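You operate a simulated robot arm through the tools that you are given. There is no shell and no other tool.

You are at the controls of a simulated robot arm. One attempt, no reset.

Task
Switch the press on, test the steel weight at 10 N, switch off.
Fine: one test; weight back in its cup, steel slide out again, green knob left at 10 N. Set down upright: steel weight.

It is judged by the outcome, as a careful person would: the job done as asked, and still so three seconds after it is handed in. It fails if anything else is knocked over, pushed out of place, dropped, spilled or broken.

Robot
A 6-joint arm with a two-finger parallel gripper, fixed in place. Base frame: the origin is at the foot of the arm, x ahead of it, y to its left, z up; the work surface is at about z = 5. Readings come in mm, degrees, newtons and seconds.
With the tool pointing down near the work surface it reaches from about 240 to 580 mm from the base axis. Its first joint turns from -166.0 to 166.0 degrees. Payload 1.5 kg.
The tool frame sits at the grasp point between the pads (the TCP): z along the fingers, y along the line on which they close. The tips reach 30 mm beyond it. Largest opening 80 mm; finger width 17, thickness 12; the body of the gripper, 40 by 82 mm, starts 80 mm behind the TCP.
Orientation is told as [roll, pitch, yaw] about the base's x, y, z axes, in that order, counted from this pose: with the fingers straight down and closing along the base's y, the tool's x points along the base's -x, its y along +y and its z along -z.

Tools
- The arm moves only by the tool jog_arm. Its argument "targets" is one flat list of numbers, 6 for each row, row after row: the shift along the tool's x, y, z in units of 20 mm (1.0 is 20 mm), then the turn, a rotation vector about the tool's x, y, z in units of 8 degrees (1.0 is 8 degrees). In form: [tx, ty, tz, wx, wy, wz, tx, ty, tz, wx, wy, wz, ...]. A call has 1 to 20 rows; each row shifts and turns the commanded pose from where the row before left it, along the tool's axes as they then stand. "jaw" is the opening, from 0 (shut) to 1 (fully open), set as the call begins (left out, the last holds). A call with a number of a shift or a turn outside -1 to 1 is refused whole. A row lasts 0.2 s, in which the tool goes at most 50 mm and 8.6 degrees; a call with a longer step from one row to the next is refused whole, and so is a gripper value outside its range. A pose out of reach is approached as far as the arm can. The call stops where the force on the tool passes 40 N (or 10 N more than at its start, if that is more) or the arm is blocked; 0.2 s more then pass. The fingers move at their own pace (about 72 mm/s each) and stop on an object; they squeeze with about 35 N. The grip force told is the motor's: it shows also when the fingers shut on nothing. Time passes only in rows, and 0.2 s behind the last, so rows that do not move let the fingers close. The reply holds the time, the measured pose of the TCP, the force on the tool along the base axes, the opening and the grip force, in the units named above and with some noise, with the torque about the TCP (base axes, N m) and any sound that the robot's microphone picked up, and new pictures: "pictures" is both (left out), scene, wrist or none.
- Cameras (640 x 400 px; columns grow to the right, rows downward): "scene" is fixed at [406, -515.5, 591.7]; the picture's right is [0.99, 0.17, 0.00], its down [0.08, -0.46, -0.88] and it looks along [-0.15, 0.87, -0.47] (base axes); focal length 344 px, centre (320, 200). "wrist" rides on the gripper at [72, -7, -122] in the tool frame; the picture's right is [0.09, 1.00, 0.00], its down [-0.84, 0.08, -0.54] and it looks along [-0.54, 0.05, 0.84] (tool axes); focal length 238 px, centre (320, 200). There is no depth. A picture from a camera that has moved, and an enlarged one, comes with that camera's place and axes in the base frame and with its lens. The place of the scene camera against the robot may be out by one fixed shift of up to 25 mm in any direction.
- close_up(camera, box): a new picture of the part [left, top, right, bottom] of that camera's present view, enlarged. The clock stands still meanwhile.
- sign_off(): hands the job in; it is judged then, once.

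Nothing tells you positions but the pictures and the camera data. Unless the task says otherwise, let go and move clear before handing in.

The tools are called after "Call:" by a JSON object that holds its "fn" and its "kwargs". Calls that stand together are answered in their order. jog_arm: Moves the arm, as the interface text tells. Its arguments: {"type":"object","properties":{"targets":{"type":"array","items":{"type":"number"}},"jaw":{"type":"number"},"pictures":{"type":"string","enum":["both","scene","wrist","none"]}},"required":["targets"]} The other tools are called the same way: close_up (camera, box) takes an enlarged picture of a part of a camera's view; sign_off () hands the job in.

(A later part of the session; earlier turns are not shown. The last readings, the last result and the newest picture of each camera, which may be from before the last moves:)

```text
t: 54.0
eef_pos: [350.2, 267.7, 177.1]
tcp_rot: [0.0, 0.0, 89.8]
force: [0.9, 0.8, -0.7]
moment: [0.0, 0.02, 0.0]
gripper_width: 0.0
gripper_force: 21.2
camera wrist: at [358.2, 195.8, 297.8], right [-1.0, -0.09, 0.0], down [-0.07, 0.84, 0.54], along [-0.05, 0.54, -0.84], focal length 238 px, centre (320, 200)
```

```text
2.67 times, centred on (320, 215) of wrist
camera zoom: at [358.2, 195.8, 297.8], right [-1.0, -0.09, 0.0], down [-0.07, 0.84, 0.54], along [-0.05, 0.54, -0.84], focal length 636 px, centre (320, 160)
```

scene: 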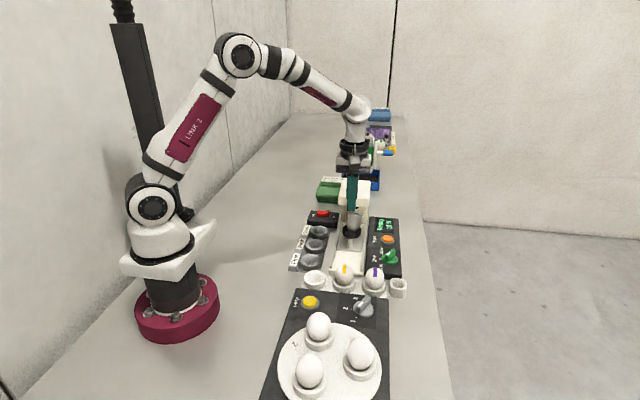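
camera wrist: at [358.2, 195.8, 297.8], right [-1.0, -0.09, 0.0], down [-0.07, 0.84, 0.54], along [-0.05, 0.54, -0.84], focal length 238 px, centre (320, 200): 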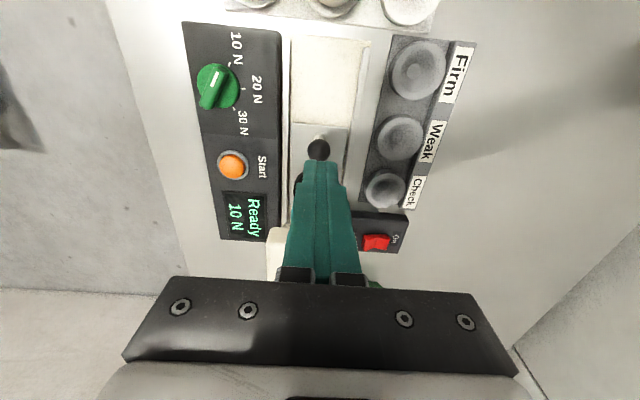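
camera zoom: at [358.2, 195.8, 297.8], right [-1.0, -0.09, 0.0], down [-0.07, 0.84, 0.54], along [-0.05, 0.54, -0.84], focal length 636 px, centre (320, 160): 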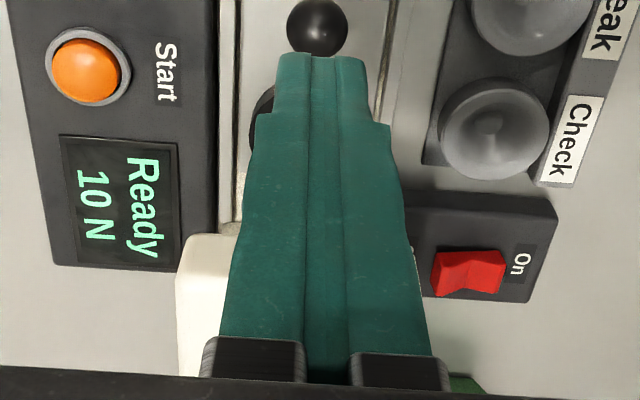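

The weight leans about 15° in the slide cup but hasn't fallen. I'll draw the slide back out slowly by its ball, now at y ≈ 288, so I can reset the weight upright.

Call:
{"fn": "jog_arm", "kwargs": {"targets": [-0.965, 0, 0, 0, 0, 0, 0, 0, 0.9, 0, 0, 0, 0, 0, 0.9, 0, 0, 0, 0, 0, 0.9, 0, 0, 0, 0, 0, 0.9, 0, 0, 0, 0, 0, 0, 0, 0, 0], "jaw": 0.6}}

Call:
{"fn": "close_up", "kwargs": {"camera": "wrist", "box": [240, 110, 400, 290]}}

```text
t: 55.4
eef_pos: [350.2, 287.5, 104.2]
tcp_rot: [0.1, -0.1, 89.9]
force: [-0.6, 0.4, -0.5]
moment: [0.03, 0.0, -0.03]
gripper_width: 48.0
gripper_force: 0.0
camera wrist: at [357.8, 215.8, 225.0], right [-1.0, -0.09, 0.0], down [-0.07, 0.84, 0.54], along [-0.05, 0.54, -0.84], focal length 238 px, centre (320, 200)
```

scene: 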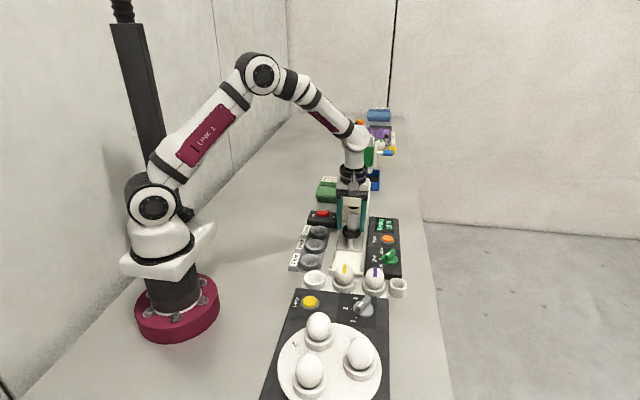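
wrist: 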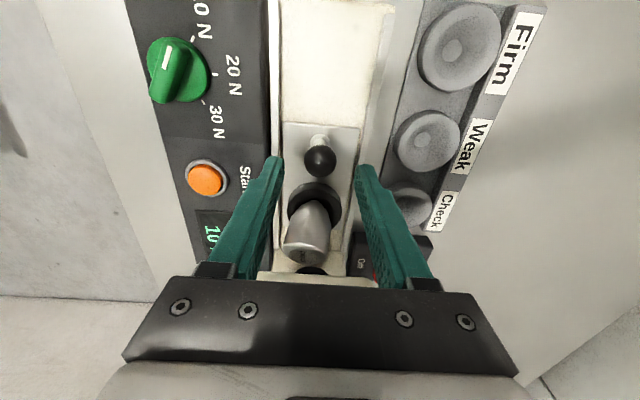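

```text
2.22 times, centred on (320, 200) of wrist
camera zoom: at [357.8, 215.8, 225.0], right [-1.0, -0.09, 0.0], down [-0.07, 0.84, 0.54], along [-0.05, 0.54, -0.84], focal length 530 px, centre (320, 200)
```

zoom: 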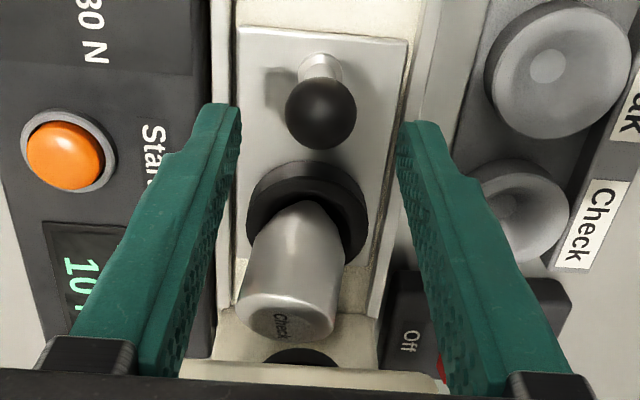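

The ball is centred between the fingers. I'll lower the rest and close on it.

Call:
{"fn": "jog_arm", "kwargs": {"targets": [0, 0, 0.95, 0, 0, 0, 0, 0, 0.95, 0, 0, 0, 0, 0, 0, 0, 0, 0], "pictures": "none"}}

Call:
{"fn": "jog_arm", "kwargs": {"targets": [0, 0, 0, 0, 0, 0, 0, 0, 0, 0, 0, 0, 0, 0, 0, 0, 0, 0], "jaw": 0}}

```text
t: 56.2
eef_pos: [350.8, 287.6, 66.6]
tcp_rot: [0.0, -0.1, 89.8]
force: [-0.8, 0.3, -0.3]
moment: [0.0, 0.01, 0.02]
gripper_width: 48.3
gripper_force: 0.0
```

```text
t: 57.0
eef_pos: [348.9, 287.2, 66.5]
tcp_rot: [0.2, 0.0, 89.8]
force: [-17.4, -0.8, 3.2]
moment: [0.04, 0.01, 0.03]
gripper_width: 23.2
gripper_force: 35.6
camera wrist: at [357.8, 215.9, 187.6], right [-1.0, -0.09, 0.0], down [-0.07, 0.84, 0.54], along [-0.05, 0.54, -0.84], focal length 238 px, centre (320, 200)
```

scene: 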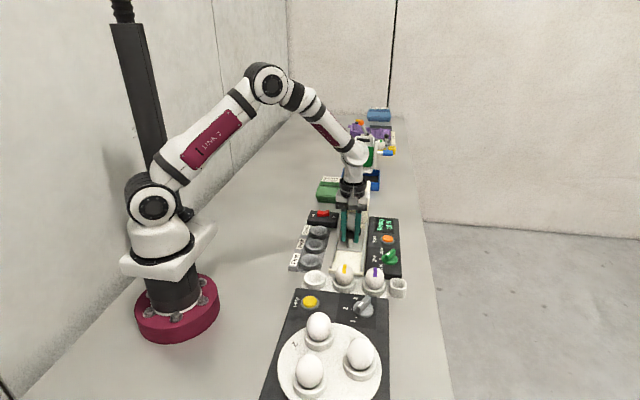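
wrist: 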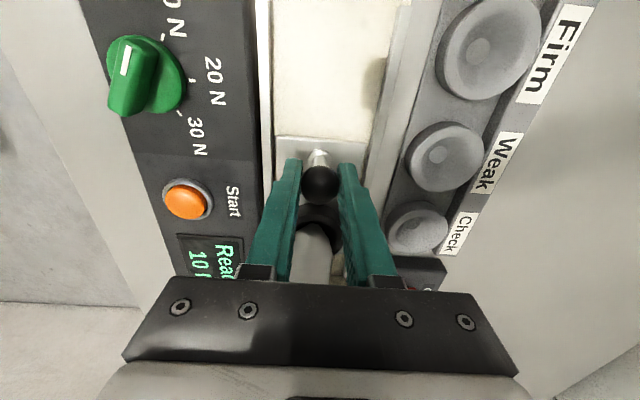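

Gripped. I'll relieve the side load and pull the slide out slowly.

Call:
{"fn": "jog_arm", "kwargs": {"targets": [0, 0.04, 0, 0, 0, 0, 0.05, 0, 0, 0, 0, 0, 0.1, 0, 0, 0, 0, 0, 0.15, 0, 0, 0, 0, 0, 0.15, 0, 0, 0, 0, 0, 0.15, 0, 0, 0, 0, 0, 0.15, 0, 0, 0, 0, 0, 0.15, 0, 0, 0, 0, 0, 0.15, 0, 0, 0, 0, 0, 0.15, 0, 0, 0, 0, 0, 0.1, 0, 0, 0, 0, 0, 0.05, 0, 0, 0, 0, 0, 0, 0, 0, 0, 0, 0]}}

Call:
{"fn": "close_up", "kwargs": {"camera": "scene", "box": [320, 185, 380, 255]}}

```text
t: 59.8
eef_pos: [350.5, 260.9, 66.3]
tcp_rot: [0.1, -0.2, 89.9]
force: [10.0, 0.2, -10.8]
moment: [0.19, -0.14, 0.03]
gripper_width: 22.9
gripper_force: 35.7
camera wrist: at [357.4, 188.7, 187.6], right [-1.0, -0.09, 0.0], down [-0.07, 0.84, 0.54], along [-0.05, 0.54, -0.84], focal length 238 px, centre (320, 200)
```

scene: 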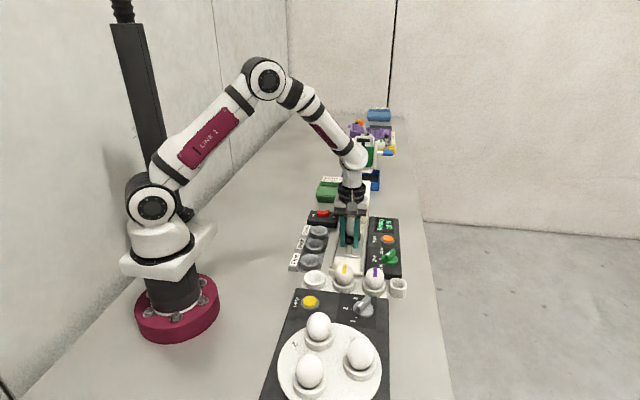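
wrist: 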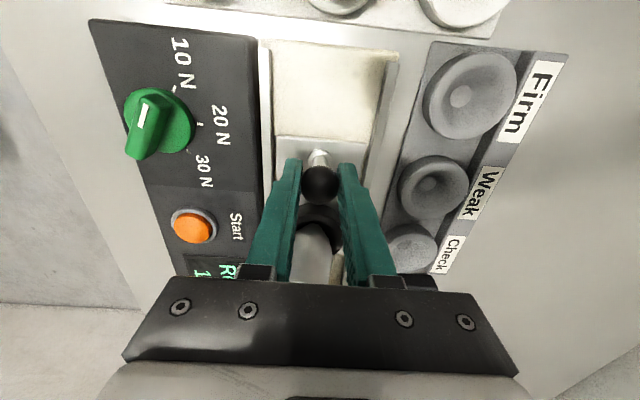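

```text
5.71 times, centred on (350, 220) of scene
camera zoom: at [406.0, -515.5, 591.7], right [0.99, 0.17, 0.0], down [0.08, -0.46, -0.88], along [-0.15, 0.87, -0.47], focal length 1963 px, centre (149, 86)
```

zoom: 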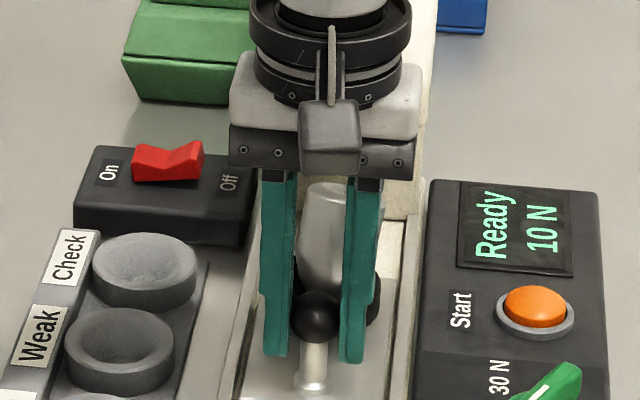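

The slide follows and the weight remains in its cup. Continuing outward.

Call:
{"fn": "jog_arm", "kwargs": {"targets": [0.05, 0, 0, 0, 0, 0, 0.1, 0, 0, 0, 0, 0, 0.15, 0, 0, 0, 0, 0, 0.15, 0, 0, 0, 0, 0, 0.15, 0, 0, 0, 0, 0, 0.15, 0, 0, 0, 0, 0, 0.15, 0, 0, 0, 0, 0, 0.15, 0, 0, 0, 0, 0, 0.15, 0, 0, 0, 0, 0, 0.15, 0, 0, 0, 0, 0, 0.15, 0, 0, 0, 0, 0, 0.15, 0, 0, 0, 0, 0, 0.15, 0, 0, 0, 0, 0, 0.1, 0, 0, 0, 0, 0, 0.05, 0, 0, 0, 0, 0, 0, 0, 0, 0, 0, 0]}}

Call:
{"fn": "close_up", "kwargs": {"camera": "scene", "box": [310, 195, 390, 275]}}

```text
t: 63.2
eef_pos: [349.3, 221.9, 67.6]
tcp_rot: [-0.1, 0.0, 89.9]
force: [16.8, -0.2, 12.2]
moment: [0.13, -0.14, 0.02]
gripper_width: 22.7
gripper_force: 35.9
camera wrist: at [357.3, 149.3, 187.6], right [-1.0, -0.09, 0.0], down [-0.08, 0.84, 0.54], along [-0.05, 0.54, -0.84], focal length 238 px, centre (320, 200)
```

scene: 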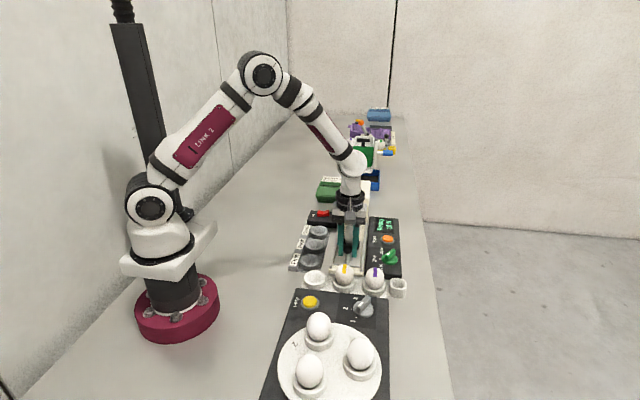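
wrist: 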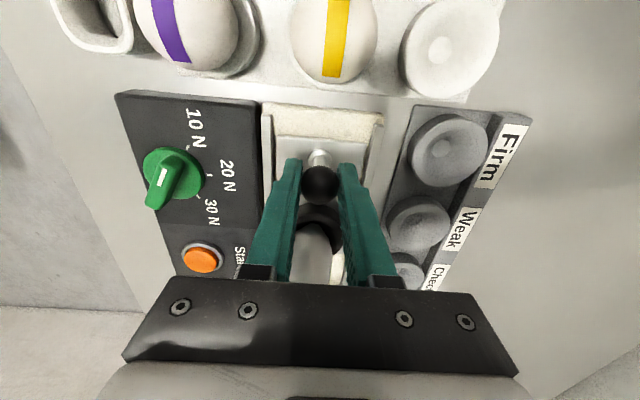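

```text
5.00 times, centred on (350, 235) of scene
camera zoom: at [406.0, -515.5, 591.7], right [0.99, 0.17, 0.0], down [0.08, -0.46, -0.88], along [-0.15, 0.87, -0.47], focal length 1718 px, centre (170, 25)
```

zoom: 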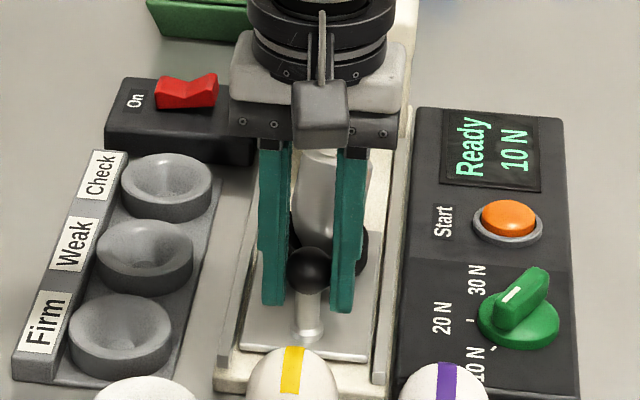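

The slide is out to y ≈ 222. I'll release the ball and rise to inspect the weight.

Call:
{"fn": "jog_arm", "kwargs": {"targets": [0, 0, 0, 0, 0, 0, 0, 0, 0, 0, 0, 0], "jaw": 0.65, "pictures": "none"}}

Call:
{"fn": "jog_arm", "kwargs": {"targets": [0, 0, -0.5, 0, 0, 0, 0, 0, -1, 0, 0, 0, 0, 0, -1, 0, 0, 0, 0, 0, -1, 0, 0, 0, 0, 0, -1, 0, 0, 0, 0, 0, -1, 0, 0, 0, 0, 0, 0, 0, 0, 0]}}

Call:
{"fn": "close_up", "kwargs": {"camera": "scene", "box": [310, 195, 390, 275]}}

Call:
{"fn": "close_up", "kwargs": {"camera": "wrist", "box": [240, 80, 400, 260]}}

```text
t: 63.8
eef_pos: [348.7, 221.1, 65.4]
tcp_rot: [0.1, 0.0, 89.8]
force: [0.7, 0.0, 0.5]
moment: [0.03, 0.01, -0.05]
gripper_width: 51.9
gripper_force: 0.1
```

```text
t: 65.4
eef_pos: [349.0, 222.4, 177.1]
tcp_rot: [0.1, -0.2, 89.8]
force: [0.3, -0.3, -0.8]
moment: [0.03, -0.02, 0.0]
gripper_width: 52.0
gripper_force: 0.0
camera wrist: at [356.9, 149.5, 297.6], right [-1.0, -0.09, 0.0], down [-0.07, 0.84, 0.54], along [-0.05, 0.54, -0.84], focal length 238 px, centre (320, 200)
```

scene: 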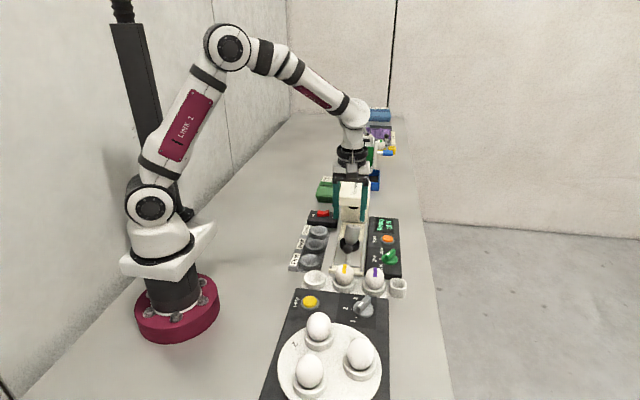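
wrist: 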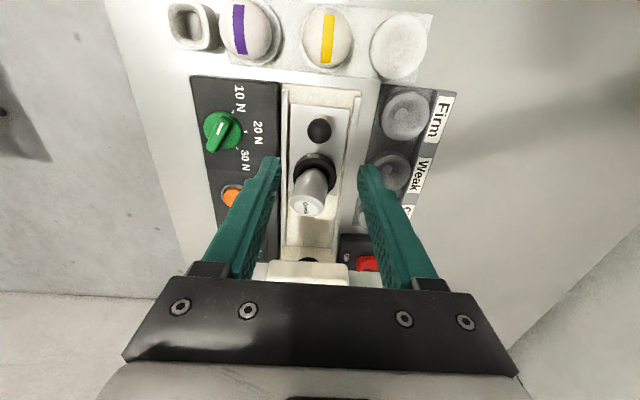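

```text
5.00 times, centred on (350, 235) of scene
camera zoom: at [406.0, -515.5, 591.7], right [0.99, 0.17, 0.0], down [0.08, -0.46, -0.88], along [-0.15, 0.87, -0.47], focal length 1718 px, centre (170, 25)
```

zoom: 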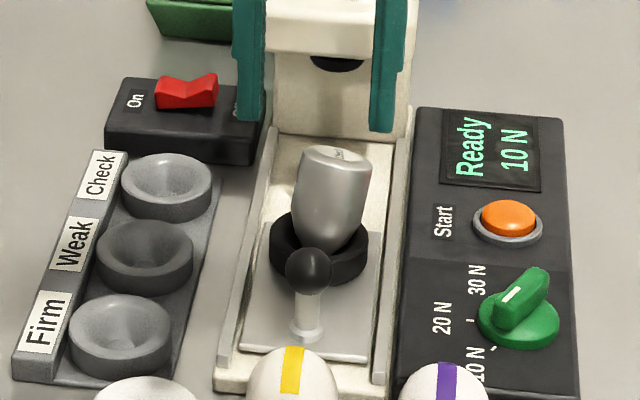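

```text
2.22 times, centred on (320, 170) of wrist
camera zoom: at [356.9, 149.5, 297.6], right [-1.0, -0.09, 0.0], down [-0.07, 0.84, 0.54], along [-0.05, 0.54, -0.84], focal length 530 px, centre (320, 267)
```

zoom: 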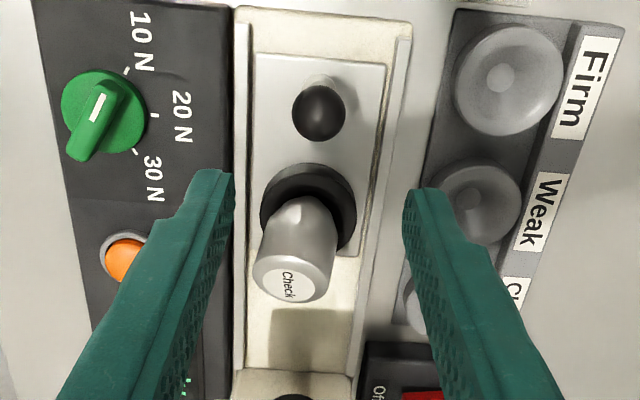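

The weight leans about 20° toward (+x, +y) in the slide cup. I'll rotate the gripper so its closing direction matches the lean (yaw about −33°), then bring it upright by closing on it.

Call:
{"fn": "jog_arm", "kwargs": {"targets": [-0.931, -0.051, 0, 0, 0, 0, -0.931, -0.051, 0, 0, 0, 0, -0.931, -0.051, 0, 0, 0, 0, -0.932, -0.052, 0, 0, 0, 0, 0, 0, 0, 0, 0, 0.9, 0, 0, 0, 0, 0, 0.9, 0, 0, 0, 0, 0, 0.9, 0, 0, 0, 0, 0, 0.9, 0, 0, 0, 0, 0, 0.9, 0, 0, 0, 0, 0, 0.9, 0, 0, 0, 0, 0, 0.9, 0, 0, 0, 0, 0, 0.9, 0, 0, 0, 0, 0, 0.9], "jaw": 1, "pictures": "none"}}

Call:
{"fn": "jog_arm", "kwargs": {"targets": [0, 0, 0, 0, 0, 0.9, 0, 0, 0, 0, 0, 0.9, 0, 0, 0, 0, 0, 0.9, 0, 0, 0, 0, 0, 0.9, 0, 0, 0, 0, 0, 0.9, 0, 0, 0, 0, 0, 0.9, 0, 0, 0, 0, 0, 0.9, 0, 0, 0, 0, 0, 0.975, 0, 0, 0, 0, 0, 0]}}

Call:
{"fn": "close_up", "kwargs": {"camera": "wrist", "box": [200, 60, 440, 210]}}

```text
t: 68.2
eef_pos: [355.7, 296.6, 175.8]
tcp_rot: [0.1, 0.0, 25.0]
force: [-0.3, -0.6, 0.9]
moment: [-0.01, 0.01, 0.01]
gripper_width: 80.1
gripper_force: 0.2
```

```text
t: 70.2
eef_pos: [354.3, 296.7, 176.7]
tcp_rot: [0.0, 0.1, -33.2]
force: [-0.1, 0.6, -0.2]
moment: [0.01, 0.04, 0.0]
gripper_width: 80.0
gripper_force: 0.1
camera wrist: at [290.9, 329.7, 297.5], right [0.47, 0.88, 0.0], down [0.74, -0.39, 0.54], along [0.48, -0.25, -0.84], focal length 238 px, centre (320, 200)
```

scene: 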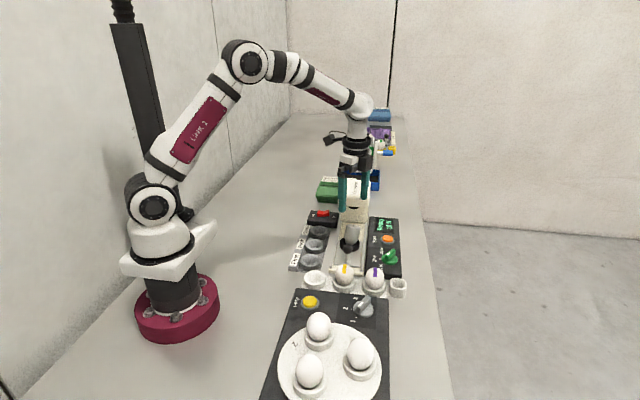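
wrist: 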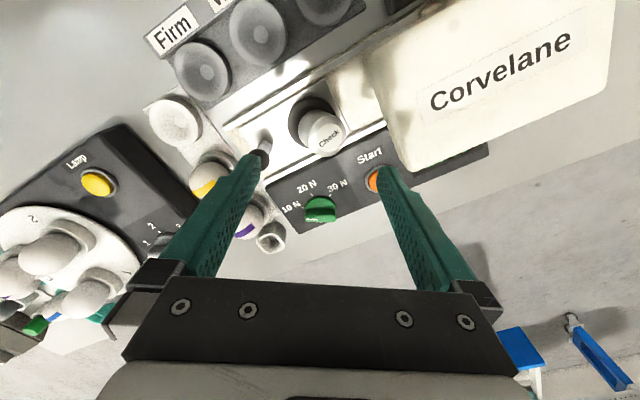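

```text
2.67 times, centred on (320, 135) of wrist
camera zoom: at [290.9, 329.7, 297.5], right [0.47, 0.88, 0.0], down [0.74, -0.39, 0.54], along [0.48, -0.25, -0.84], focal length 636 px, centre (320, 373)
```

zoom: 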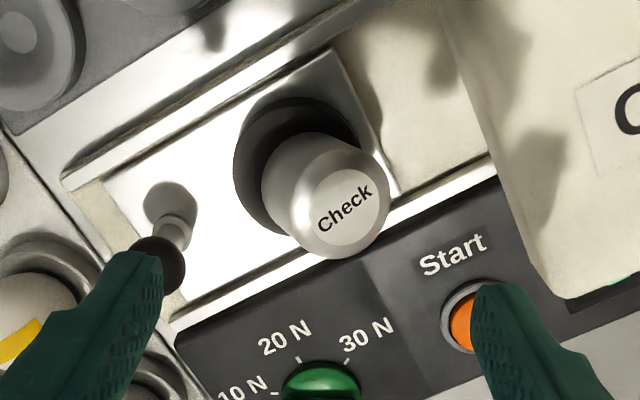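

Geometry checks: the fingers will pass clear of the ball, the head and the panel. Lowering around the leaning weight.

Call:
{"fn": "jog_arm", "kwargs": {"targets": [0, 0, 0.9, 0, 0, 0, 0, 0, 0.9, 0, 0, 0, 0, 0, 0.7, 0, 0, 0, 0, 0, 0.5, 0, 0, 0, 0, 0, 0, 0, 0, 0]}}

Call:
{"fn": "close_up", "kwargs": {"camera": "scene", "box": [310, 185, 390, 265]}}

Call:
{"fn": "close_up", "kwargs": {"camera": "wrist", "box": [200, 70, 440, 220]}}

```text
t: 71.4
eef_pos: [353.5, 294.6, 115.8]
tcp_rot: [0.0, 0.2, -33.0]
force: [0.3, -0.5, 0.6]
moment: [0.03, 0.03, -0.03]
gripper_width: 80.2
gripper_force: 0.1
camera wrist: at [290.7, 328.7, 237.1], right [0.47, 0.88, 0.0], down [0.74, -0.39, 0.54], along [0.48, -0.25, -0.84], focal length 238 px, centre (320, 200)
```

scene: 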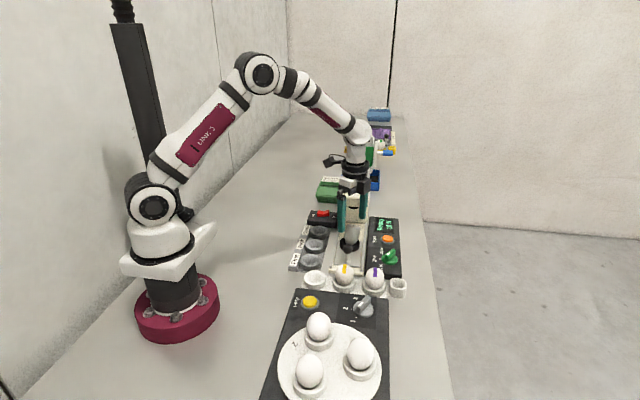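
wrist: 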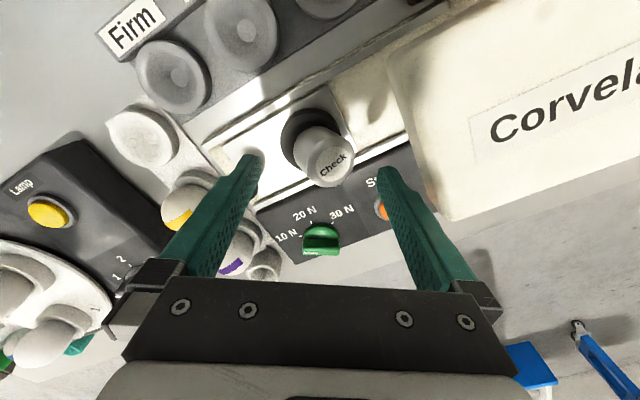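

```text
5.00 times, centred on (350, 225) of scene
camera zoom: at [406.0, -515.5, 591.7], right [0.99, 0.17, 0.0], down [0.08, -0.46, -0.88], along [-0.15, 0.87, -0.47], focal length 1718 px, centre (170, 75)
```

zoom: 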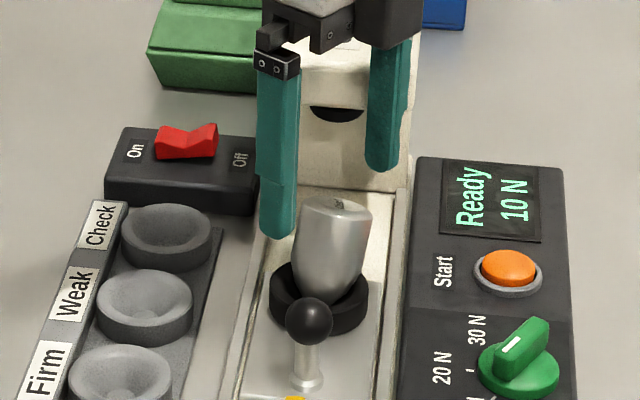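

```text
2.67 times, centred on (320, 145) of wrist
camera zoom: at [290.7, 328.7, 237.1], right [0.47, 0.88, 0.0], down [0.74, -0.39, 0.54], along [0.48, -0.25, -0.84], focal length 636 px, centre (320, 347)
```

zoom: 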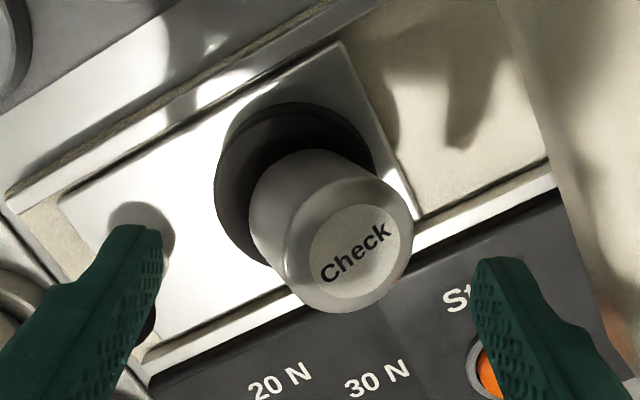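

Call:
{"fn": "jog_arm", "kwargs": {"targets": [0, 0, 0.6, 0, 0, 0, 0, 0, 0.6, 0, 0, 0, 0, 0, 0.5, 0, 0, 0, 0, 0, 0, 0, 0, 0]}}

Call:
{"fn": "close_up", "kwargs": {"camera": "scene", "box": [310, 185, 390, 265]}}

Call:
{"fn": "close_up", "kwargs": {"camera": "wrist", "box": [200, 70, 440, 220]}}

```text
t: 72.4
eef_pos: [353.7, 296.7, 82.8]
tcp_rot: [0.1, 0.0, -33.1]
force: [-0.4, 0.5, 0.0]
moment: [-0.01, 0.0, -0.01]
gripper_width: 80.0
gripper_force: 0.0
camera wrist: at [291.2, 329.2, 203.6], right [0.47, 0.88, 0.0], down [0.74, -0.39, 0.54], along [0.48, -0.25, -0.84], focal length 238 px, centre (320, 200)
```

scene: 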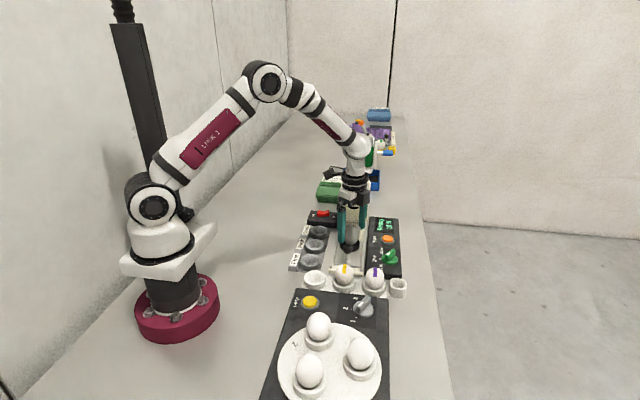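
wrist: 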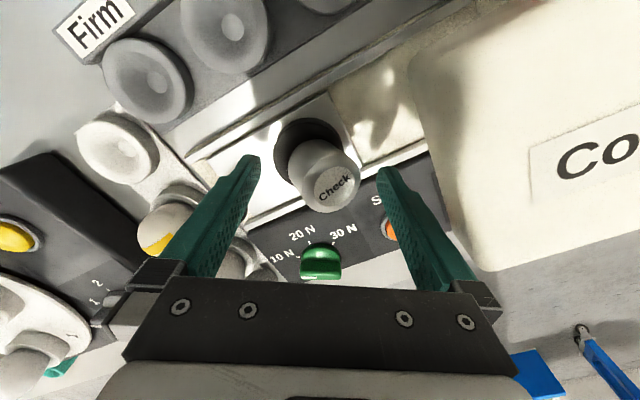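

```text
5.00 times, centred on (350, 225) of scene
camera zoom: at [406.0, -515.5, 591.7], right [0.99, 0.17, 0.0], down [0.08, -0.46, -0.88], along [-0.15, 0.87, -0.47], focal length 1718 px, centre (170, 75)
```

zoom: 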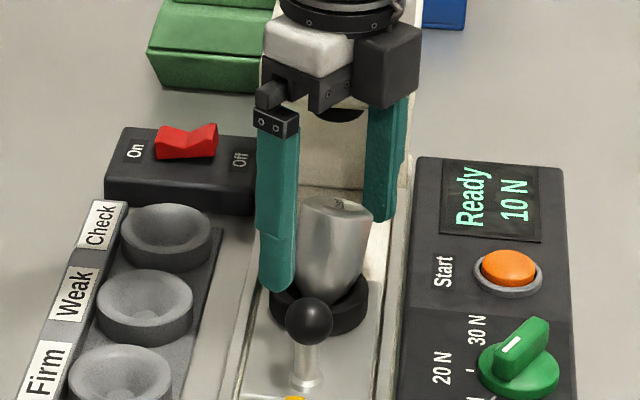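

```text
2.67 times, centred on (320, 145) of wrist
camera zoom: at [291.2, 329.2, 203.6], right [0.47, 0.88, 0.0], down [0.74, -0.39, 0.54], along [0.48, -0.25, -0.84], focal length 636 px, centre (320, 347)
```

zoom: 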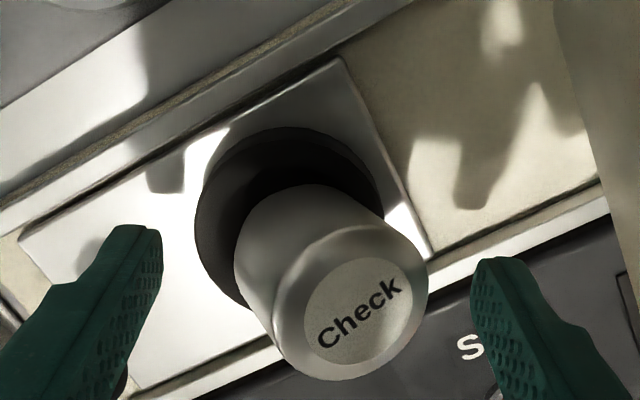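

The weight sits between the fingers. I'll narrow the jaw and shift toward the cup centre so the far finger nudges the weight upright, then close stepwise.

Call:
{"fn": "jog_arm", "kwargs": {"targets": [0, 0, 0, 0, 0, 0, 0, -0.1, 0, 0, 0, 0, 0, -0.1, 0, 0, 0, 0, 0, -0.1, 0, 0, 0, 0, 0, -0.1, 0, 0, 0, 0, 0, -0.1, 0, 0, 0, 0, 0, 0, 0, 0, 0, 0], "jaw": 0.75, "pictures": "none"}}

Call:
{"fn": "jog_arm", "kwargs": {"targets": [0, 0, 0, 0, 0, 0, 0, 0, 0, 0, 0, 0], "jaw": 0.6}}

Call:
{"fn": "close_up", "kwargs": {"camera": "scene", "box": [310, 185, 390, 265]}}

Call:
{"fn": "close_up", "kwargs": {"camera": "wrist", "box": [200, 70, 440, 220]}}

```text
t: 74.0
eef_pos: [348.0, 287.3, 82.3]
tcp_rot: [0.0, 0.1, -33.3]
force: [0.1, 0.4, 1.6]
moment: [0.01, 0.0, -0.01]
gripper_width: 59.8
gripper_force: 0.0
```

```text
t: 74.6
eef_pos: [347.7, 286.5, 82.1]
tcp_rot: [0.0, 0.0, -33.1]
force: [-0.3, -0.2, 0.3]
moment: [0.04, 0.0, 0.01]
gripper_width: 48.0
gripper_force: 0.0
camera wrist: at [285.3, 321.0, 203.6], right [0.47, 0.88, 0.0], down [0.74, -0.39, 0.54], along [0.48, -0.25, -0.84], focal length 238 px, centre (320, 200)
```

scene: 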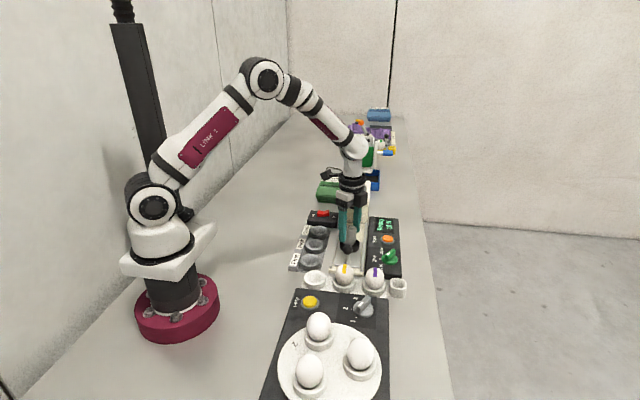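
wrist: 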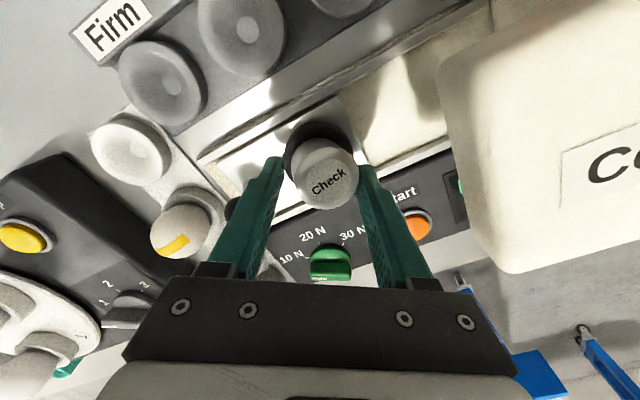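

```text
5.00 times, centred on (350, 225) of scene
camera zoom: at [406.0, -515.5, 591.7], right [0.99, 0.17, 0.0], down [0.08, -0.46, -0.88], along [-0.15, 0.87, -0.47], focal length 1718 px, centre (170, 75)
```

zoom: 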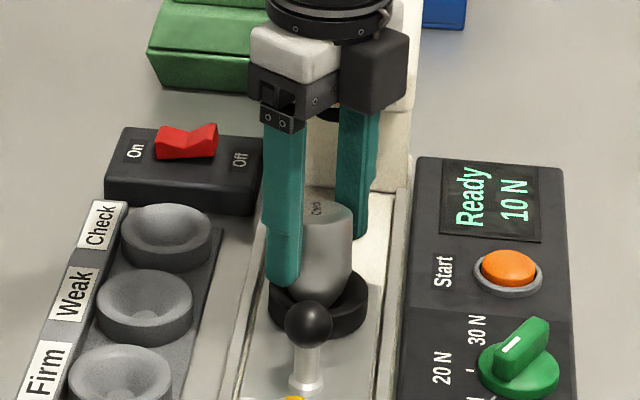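

```text
2.67 times, centred on (320, 145) of wrist
camera zoom: at [285.3, 321.0, 203.6], right [0.47, 0.88, 0.0], down [0.74, -0.39, 0.54], along [0.48, -0.25, -0.84], focal length 636 px, centre (320, 347)
```

zoom: 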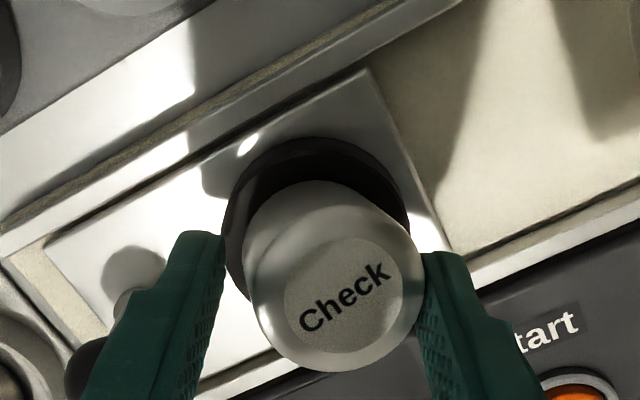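

It's coming upright and the cup is centred under the gripper. Closing fully.

Call:
{"fn": "jog_arm", "kwargs": {"targets": [0, 0, 0, 0, 0, 0, 0, 0, 0, 0, 0, 0, 0, 0, 0, 0, 0, 0], "jaw": 0}}

Call:
{"fn": "close_up", "kwargs": {"camera": "scene", "box": [310, 185, 390, 265]}}

Call:
{"fn": "close_up", "kwargs": {"camera": "wrist", "box": [200, 70, 440, 220]}}

```text
t: 75.4
eef_pos: [347.1, 286.7, 82.9]
tcp_rot: [0.0, 0.1, -33.1]
force: [0.6, 1.4, 0.4]
moment: [0.02, -0.06, 0.0]
gripper_width: 37.8
gripper_force: 34.9
camera wrist: at [285.3, 321.0, 203.7], right [0.47, 0.88, 0.0], down [0.74, -0.39, 0.54], along [0.48, -0.25, -0.84], focal length 238 px, centre (320, 200)
```

scene: 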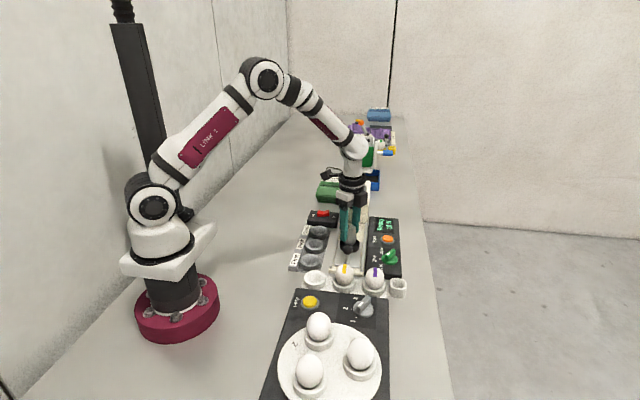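
wrist: 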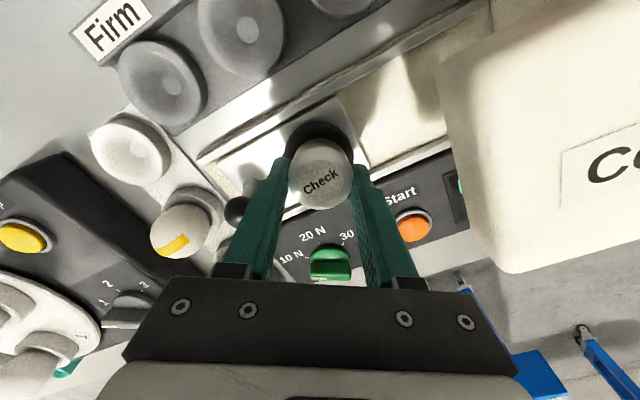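

```text
5.00 times, centred on (350, 225) of scene
camera zoom: at [406.0, -515.5, 591.7], right [0.99, 0.17, 0.0], down [0.08, -0.46, -0.88], along [-0.15, 0.87, -0.47], focal length 1718 px, centre (170, 75)
```

zoom: 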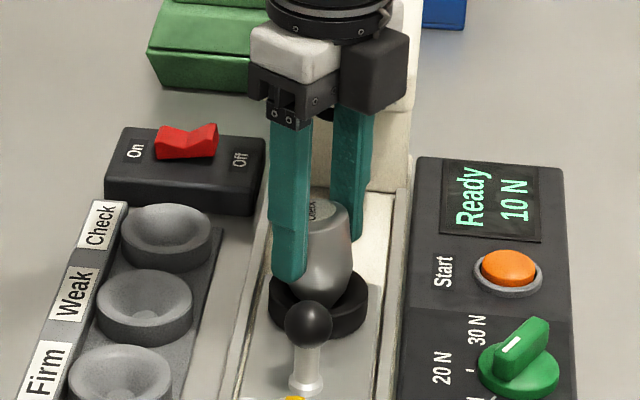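

```text
2.67 times, centred on (320, 145) of wrist
camera zoom: at [285.3, 321.0, 203.7], right [0.47, 0.88, 0.0], down [0.74, -0.39, 0.54], along [0.48, -0.25, -0.84], focal length 636 px, centre (320, 347)
```

zoom: 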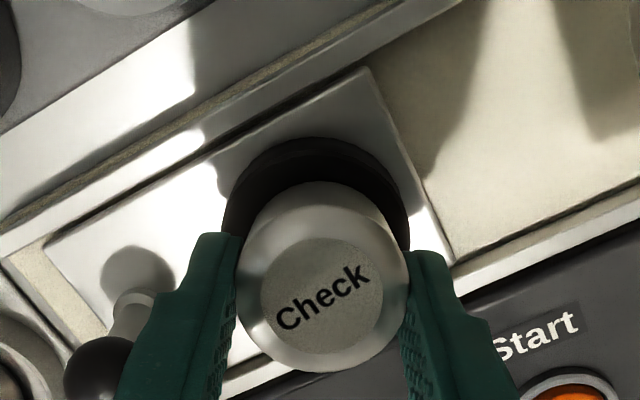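

The weight is now essentially upright. I'll press it gently into the seat to settle it, then release and check it stays.

Call:
{"fn": "jog_arm", "kwargs": {"targets": [0, 0, 0.05, 0, 0, 0, 0, 0, 0.05, 0, 0, 0, 0, 0, 0.05, 0, 0, 0, 0, 0, 0, 0, 0, 0]}}

Call:
{"fn": "close_up", "kwargs": {"camera": "scene", "box": [325, 205, 375, 255]}}

```text
t: 76.4
eef_pos: [349.1, 288.4, 80.5]
tcp_rot: [0.2, -0.1, -33.0]
force: [-3.2, 0.7, 27.5]
moment: [0.12, 0.22, 0.03]
gripper_width: 38.3
gripper_force: 35.2
camera wrist: at [285.4, 321.1, 201.4], right [0.47, 0.88, 0.0], down [0.74, -0.39, 0.54], along [0.48, -0.25, -0.84], focal length 238 px, centre (320, 200)
```

scene: 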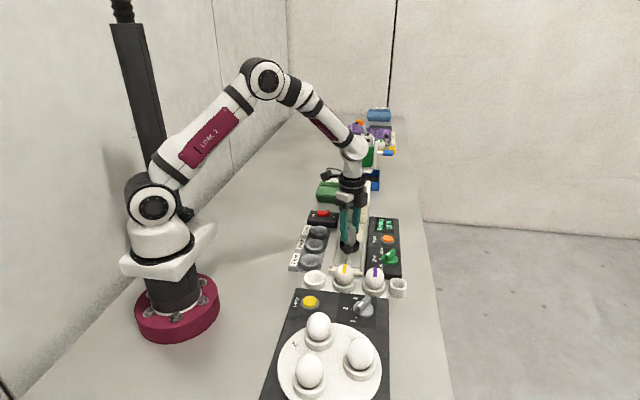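
wrist: 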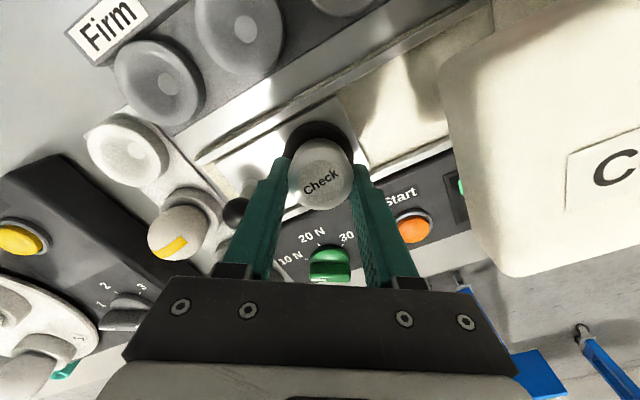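

```text
8.00 times, centred on (350, 230) of scene
camera zoom: at [406.0, -515.5, 591.7], right [0.99, 0.17, 0.0], down [0.08, -0.46, -0.88], along [-0.15, 0.87, -0.47], focal length 2749 px, centre (80, -40)
```

zoom: 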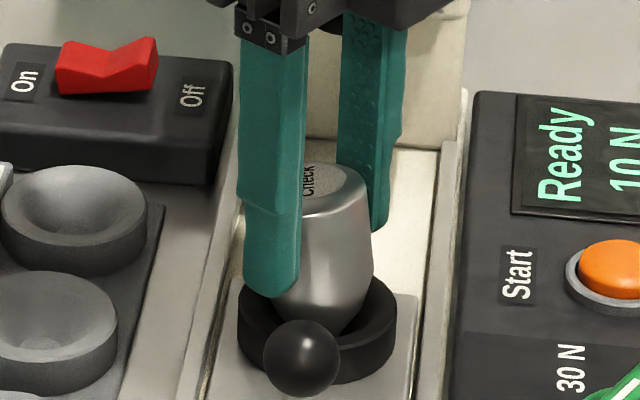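

There's a hint of residual lean in the other direction. I'll ease off, release, and look from above.

Call:
{"fn": "jog_arm", "kwargs": {"targets": [0, 0, -0.05, 0, 0, 0, 0, 0, -0.04, 0, 0, 0, 0, 0, 0, 0, 0, 0], "pictures": "none"}}

Call:
{"fn": "jog_arm", "kwargs": {"targets": [0, 0, 0, 0, 0, 0, 0, 0, 0, 0, 0, 0], "jaw": 0.7}}

Call:
{"fn": "close_up", "kwargs": {"camera": "scene", "box": [325, 205, 375, 255]}}

Call:
{"fn": "close_up", "kwargs": {"camera": "wrist", "box": [200, 70, 440, 220]}}

```text
t: 77.2
eef_pos: [348.5, 286.8, 81.3]
tcp_rot: [-0.1, 0.2, -33.2]
force: [2.2, 0.4, 2.1]
moment: [0.05, -0.13, 0.0]
gripper_width: 38.2
gripper_force: 34.9
```

```text
t: 77.8
eef_pos: [349.1, 285.7, 82.0]
tcp_rot: [0.0, 0.1, -33.1]
force: [-0.1, 0.3, -0.7]
moment: [0.01, 0.02, 0.02]
gripper_width: 55.9
gripper_force: 0.0
camera wrist: at [285.3, 320.7, 202.6], right [0.47, 0.88, 0.0], down [0.74, -0.39, 0.54], along [0.48, -0.25, -0.84], focal length 238 px, centre (320, 200)
```

scene: 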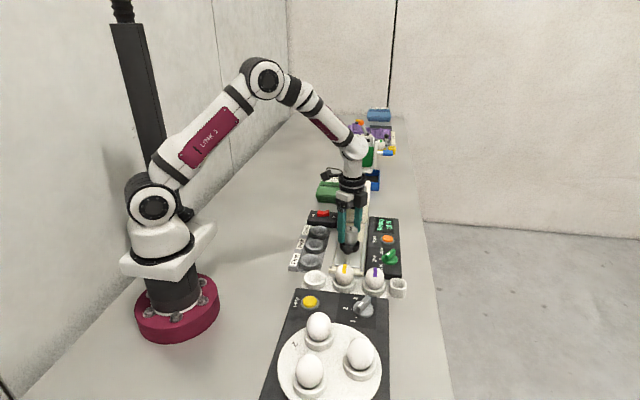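
wrist: 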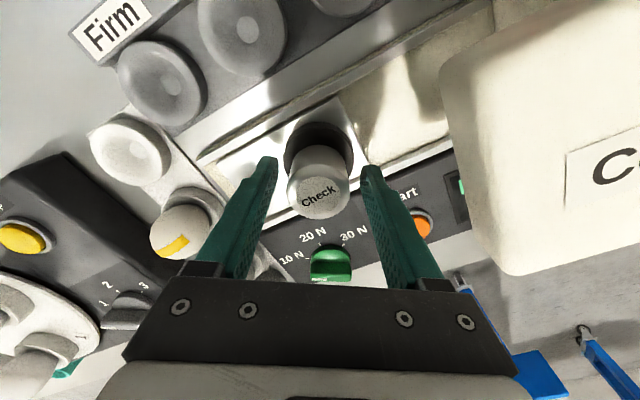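

```text
8.00 times, centred on (350, 230) of scene
camera zoom: at [406.0, -515.5, 591.7], right [0.99, 0.17, 0.0], down [0.08, -0.46, -0.88], along [-0.15, 0.87, -0.47], focal length 2749 px, centre (80, -40)
```

zoom: 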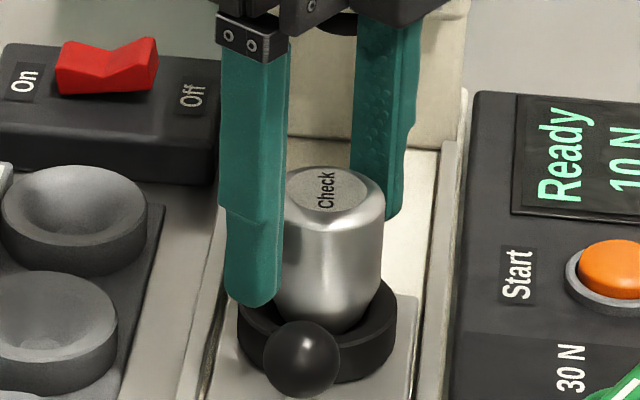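

```text
2.67 times, centred on (320, 145) of wrist
camera zoom: at [285.3, 320.7, 202.6], right [0.47, 0.88, 0.0], down [0.74, -0.39, 0.54], along [0.48, -0.25, -0.84], focal length 636 px, centre (320, 347)
```

zoom: 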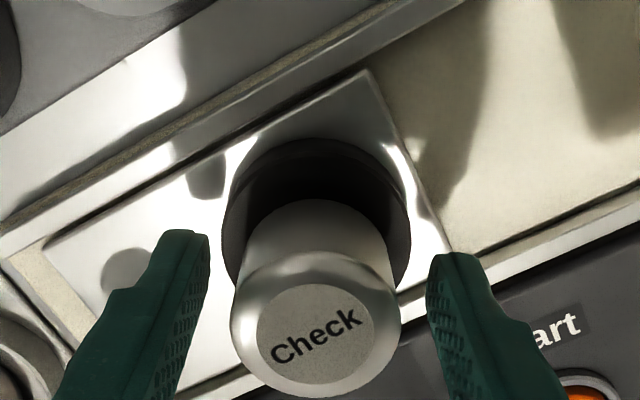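

After release it settled nearly upright, with about 5° of lean toward +x/−y. I'll do a second squeeze at 90° to this one to square it up.

Call:
{"fn": "jog_arm", "kwargs": {"targets": [0, 0, -0.4, 0, 0, 0, 0, 0, -0.9, 0, 0, 0, 0, 0, -0.9, 0, 0, 0, 0, 0, -0.8, 0, 0, 0, 0, 0, 0, 0, 0, -0.9375, 0, 0, 0, 0, 0, -0.9375, 0, 0, 0, 0, 0, -0.9375, 0, 0, 0, 0, 0, -0.9375, 0, 0, 0, 0, 0, -0.9375, 0, 0, 0, 0, 0, -0.9375, 0, 0, 0, 0, 0, -0.9375, 0, 0, 0, 0, 0, -0.9375, 0, 0, 0, 0, 0, -0.9375, 0, 0, 0, 0, 0, -0.9375, 0, 0, 0, 0, 0, -0.9375, 0, 0, 0, 0, 0, -0.9375, 0, 0, 0, 0, 0, 0], "jaw": 0.75}}

Call:
{"fn": "close_up", "kwargs": {"camera": "scene", "box": [325, 205, 375, 255]}}

Call:
{"fn": "close_up", "kwargs": {"camera": "wrist", "box": [200, 70, 440, 220]}}

```text
t: 81.4
eef_pos: [348.4, 287.7, 141.4]
tcp_rot: [0.1, 0.1, 57.0]
force: [-0.2, 0.3, -0.7]
moment: [0.0, -0.01, -0.03]
gripper_width: 60.2
gripper_force: 0.1
camera wrist: at [315.6, 223.1, 262.3], right [-0.88, 0.47, 0.0], down [0.39, 0.74, 0.54], along [0.25, 0.48, -0.84], focal length 238 px, centre (320, 200)
```

scene: 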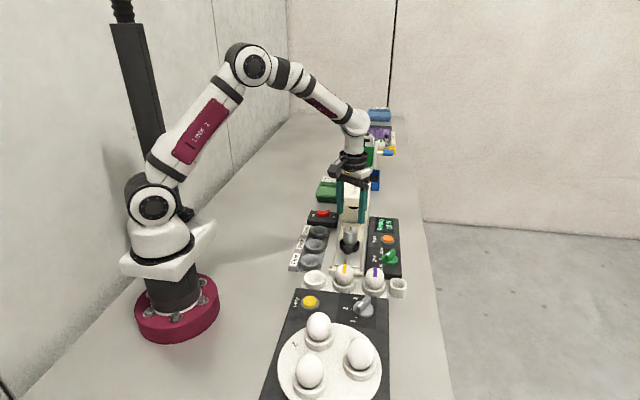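
wrist: 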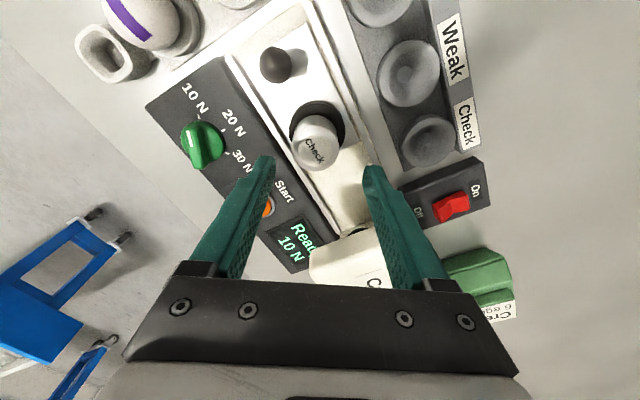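

```text
8.00 times, centred on (350, 230) of scene
camera zoom: at [406.0, -515.5, 591.7], right [0.99, 0.17, 0.0], down [0.08, -0.46, -0.88], along [-0.15, 0.87, -0.47], focal length 2749 px, centre (80, -40)
```

zoom: 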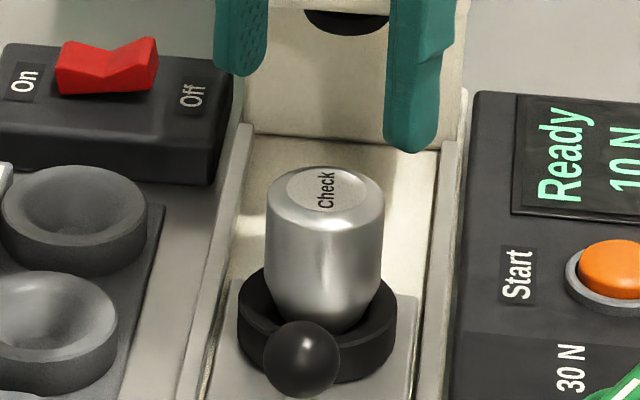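

```text
2.67 times, centred on (320, 145) of wrist
camera zoom: at [315.6, 223.1, 262.3], right [-0.88, 0.47, 0.0], down [0.39, 0.74, 0.54], along [0.25, 0.48, -0.84], focal length 636 px, centre (320, 347)
```

zoom: 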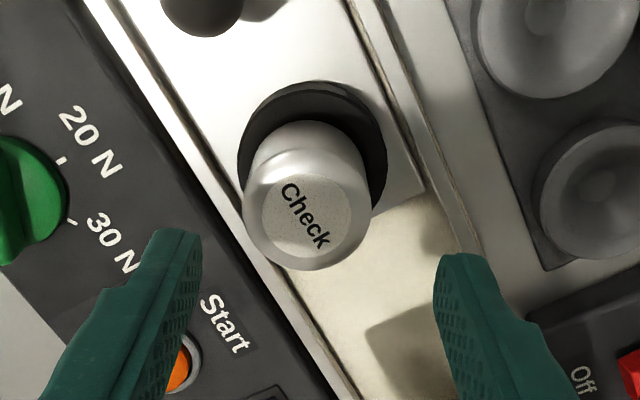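

Now descending with the closing direction along the remaining lean.

Call:
{"fn": "jog_arm", "kwargs": {"targets": [0, 0, 0.9, 0, 0, 0, 0, 0, 0.9, 0, 0, 0, 0, 0, 0.7, 0, 0, 0, 0, 0, 0.5, 0, 0, 0, 0, 0, 0, 0, 0, 0], "pictures": "none"}}

Call:
{"fn": "jog_arm", "kwargs": {"targets": [0, 0, 0, 0, 0, 0, 0, 0, 0, 0, 0, 0, 0, 0, 0, 0, 0, 0], "jaw": 0}}

Call:
{"fn": "close_up", "kwargs": {"camera": "scene", "box": [325, 205, 375, 255]}}

Call:
{"fn": "close_up", "kwargs": {"camera": "wrist", "box": [200, 70, 440, 220]}}

```text
t: 82.6
eef_pos: [347.8, 287.9, 81.2]
tcp_rot: [0.1, 0.1, 57.0]
force: [-0.3, 0.3, 0.1]
moment: [-0.01, 0.02, -0.04]
gripper_width: 59.9
gripper_force: 0.1
```

```text
t: 83.4
eef_pos: [348.6, 288.3, 81.4]
tcp_rot: [0.2, -0.1, 56.9]
force: [4.0, -0.1, 0.4]
moment: [-0.02, -0.14, -0.01]
gripper_width: 38.7
gripper_force: 34.5
camera wrist: at [315.1, 223.7, 202.6], right [-0.88, 0.47, 0.0], down [0.39, 0.74, 0.54], along [0.25, 0.48, -0.84], focal length 238 px, centre (320, 200)
```

scene: 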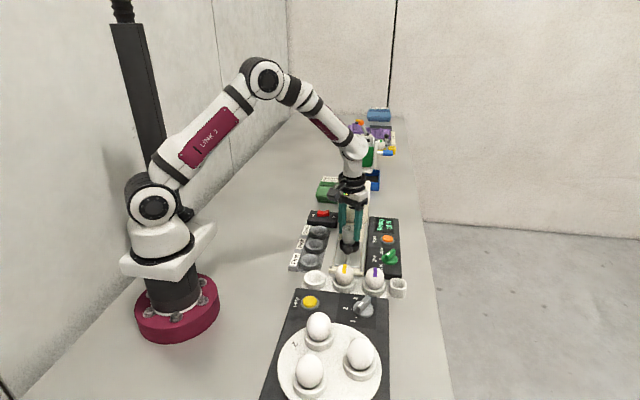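
wrist: 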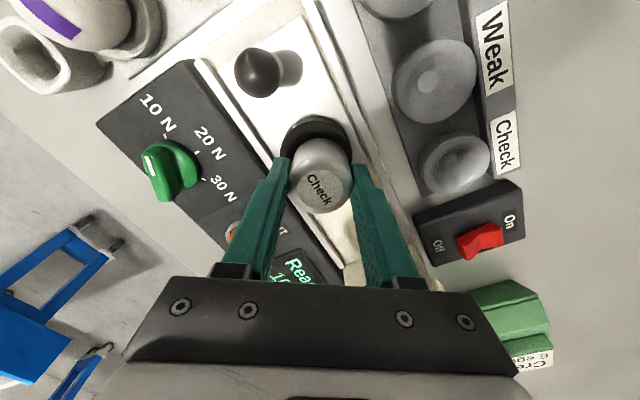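

```text
8.00 times, centred on (350, 230) of scene
camera zoom: at [406.0, -515.5, 591.7], right [0.99, 0.17, 0.0], down [0.08, -0.46, -0.88], along [-0.15, 0.87, -0.47], focal length 2749 px, centre (80, -40)
```

zoom: 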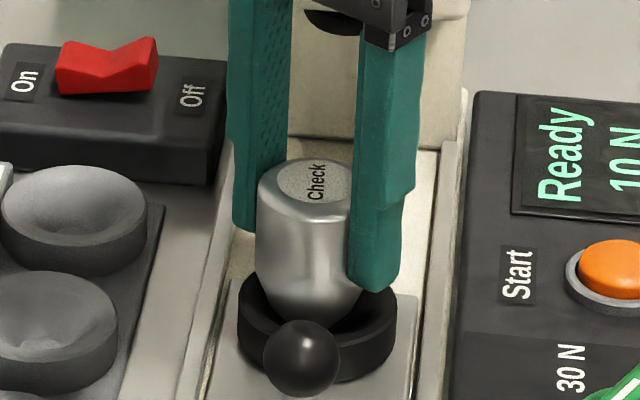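

```text
2.67 times, centred on (320, 145) of wrist
camera zoom: at [315.1, 223.7, 202.6], right [-0.88, 0.47, 0.0], down [0.39, 0.74, 0.54], along [0.25, 0.48, -0.84], focal length 636 px, centre (320, 347)
```

zoom: 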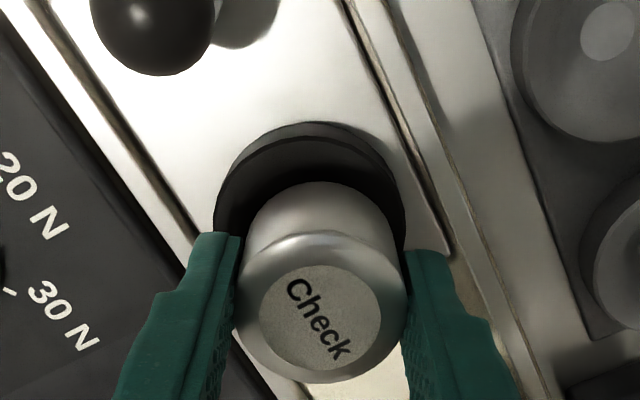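

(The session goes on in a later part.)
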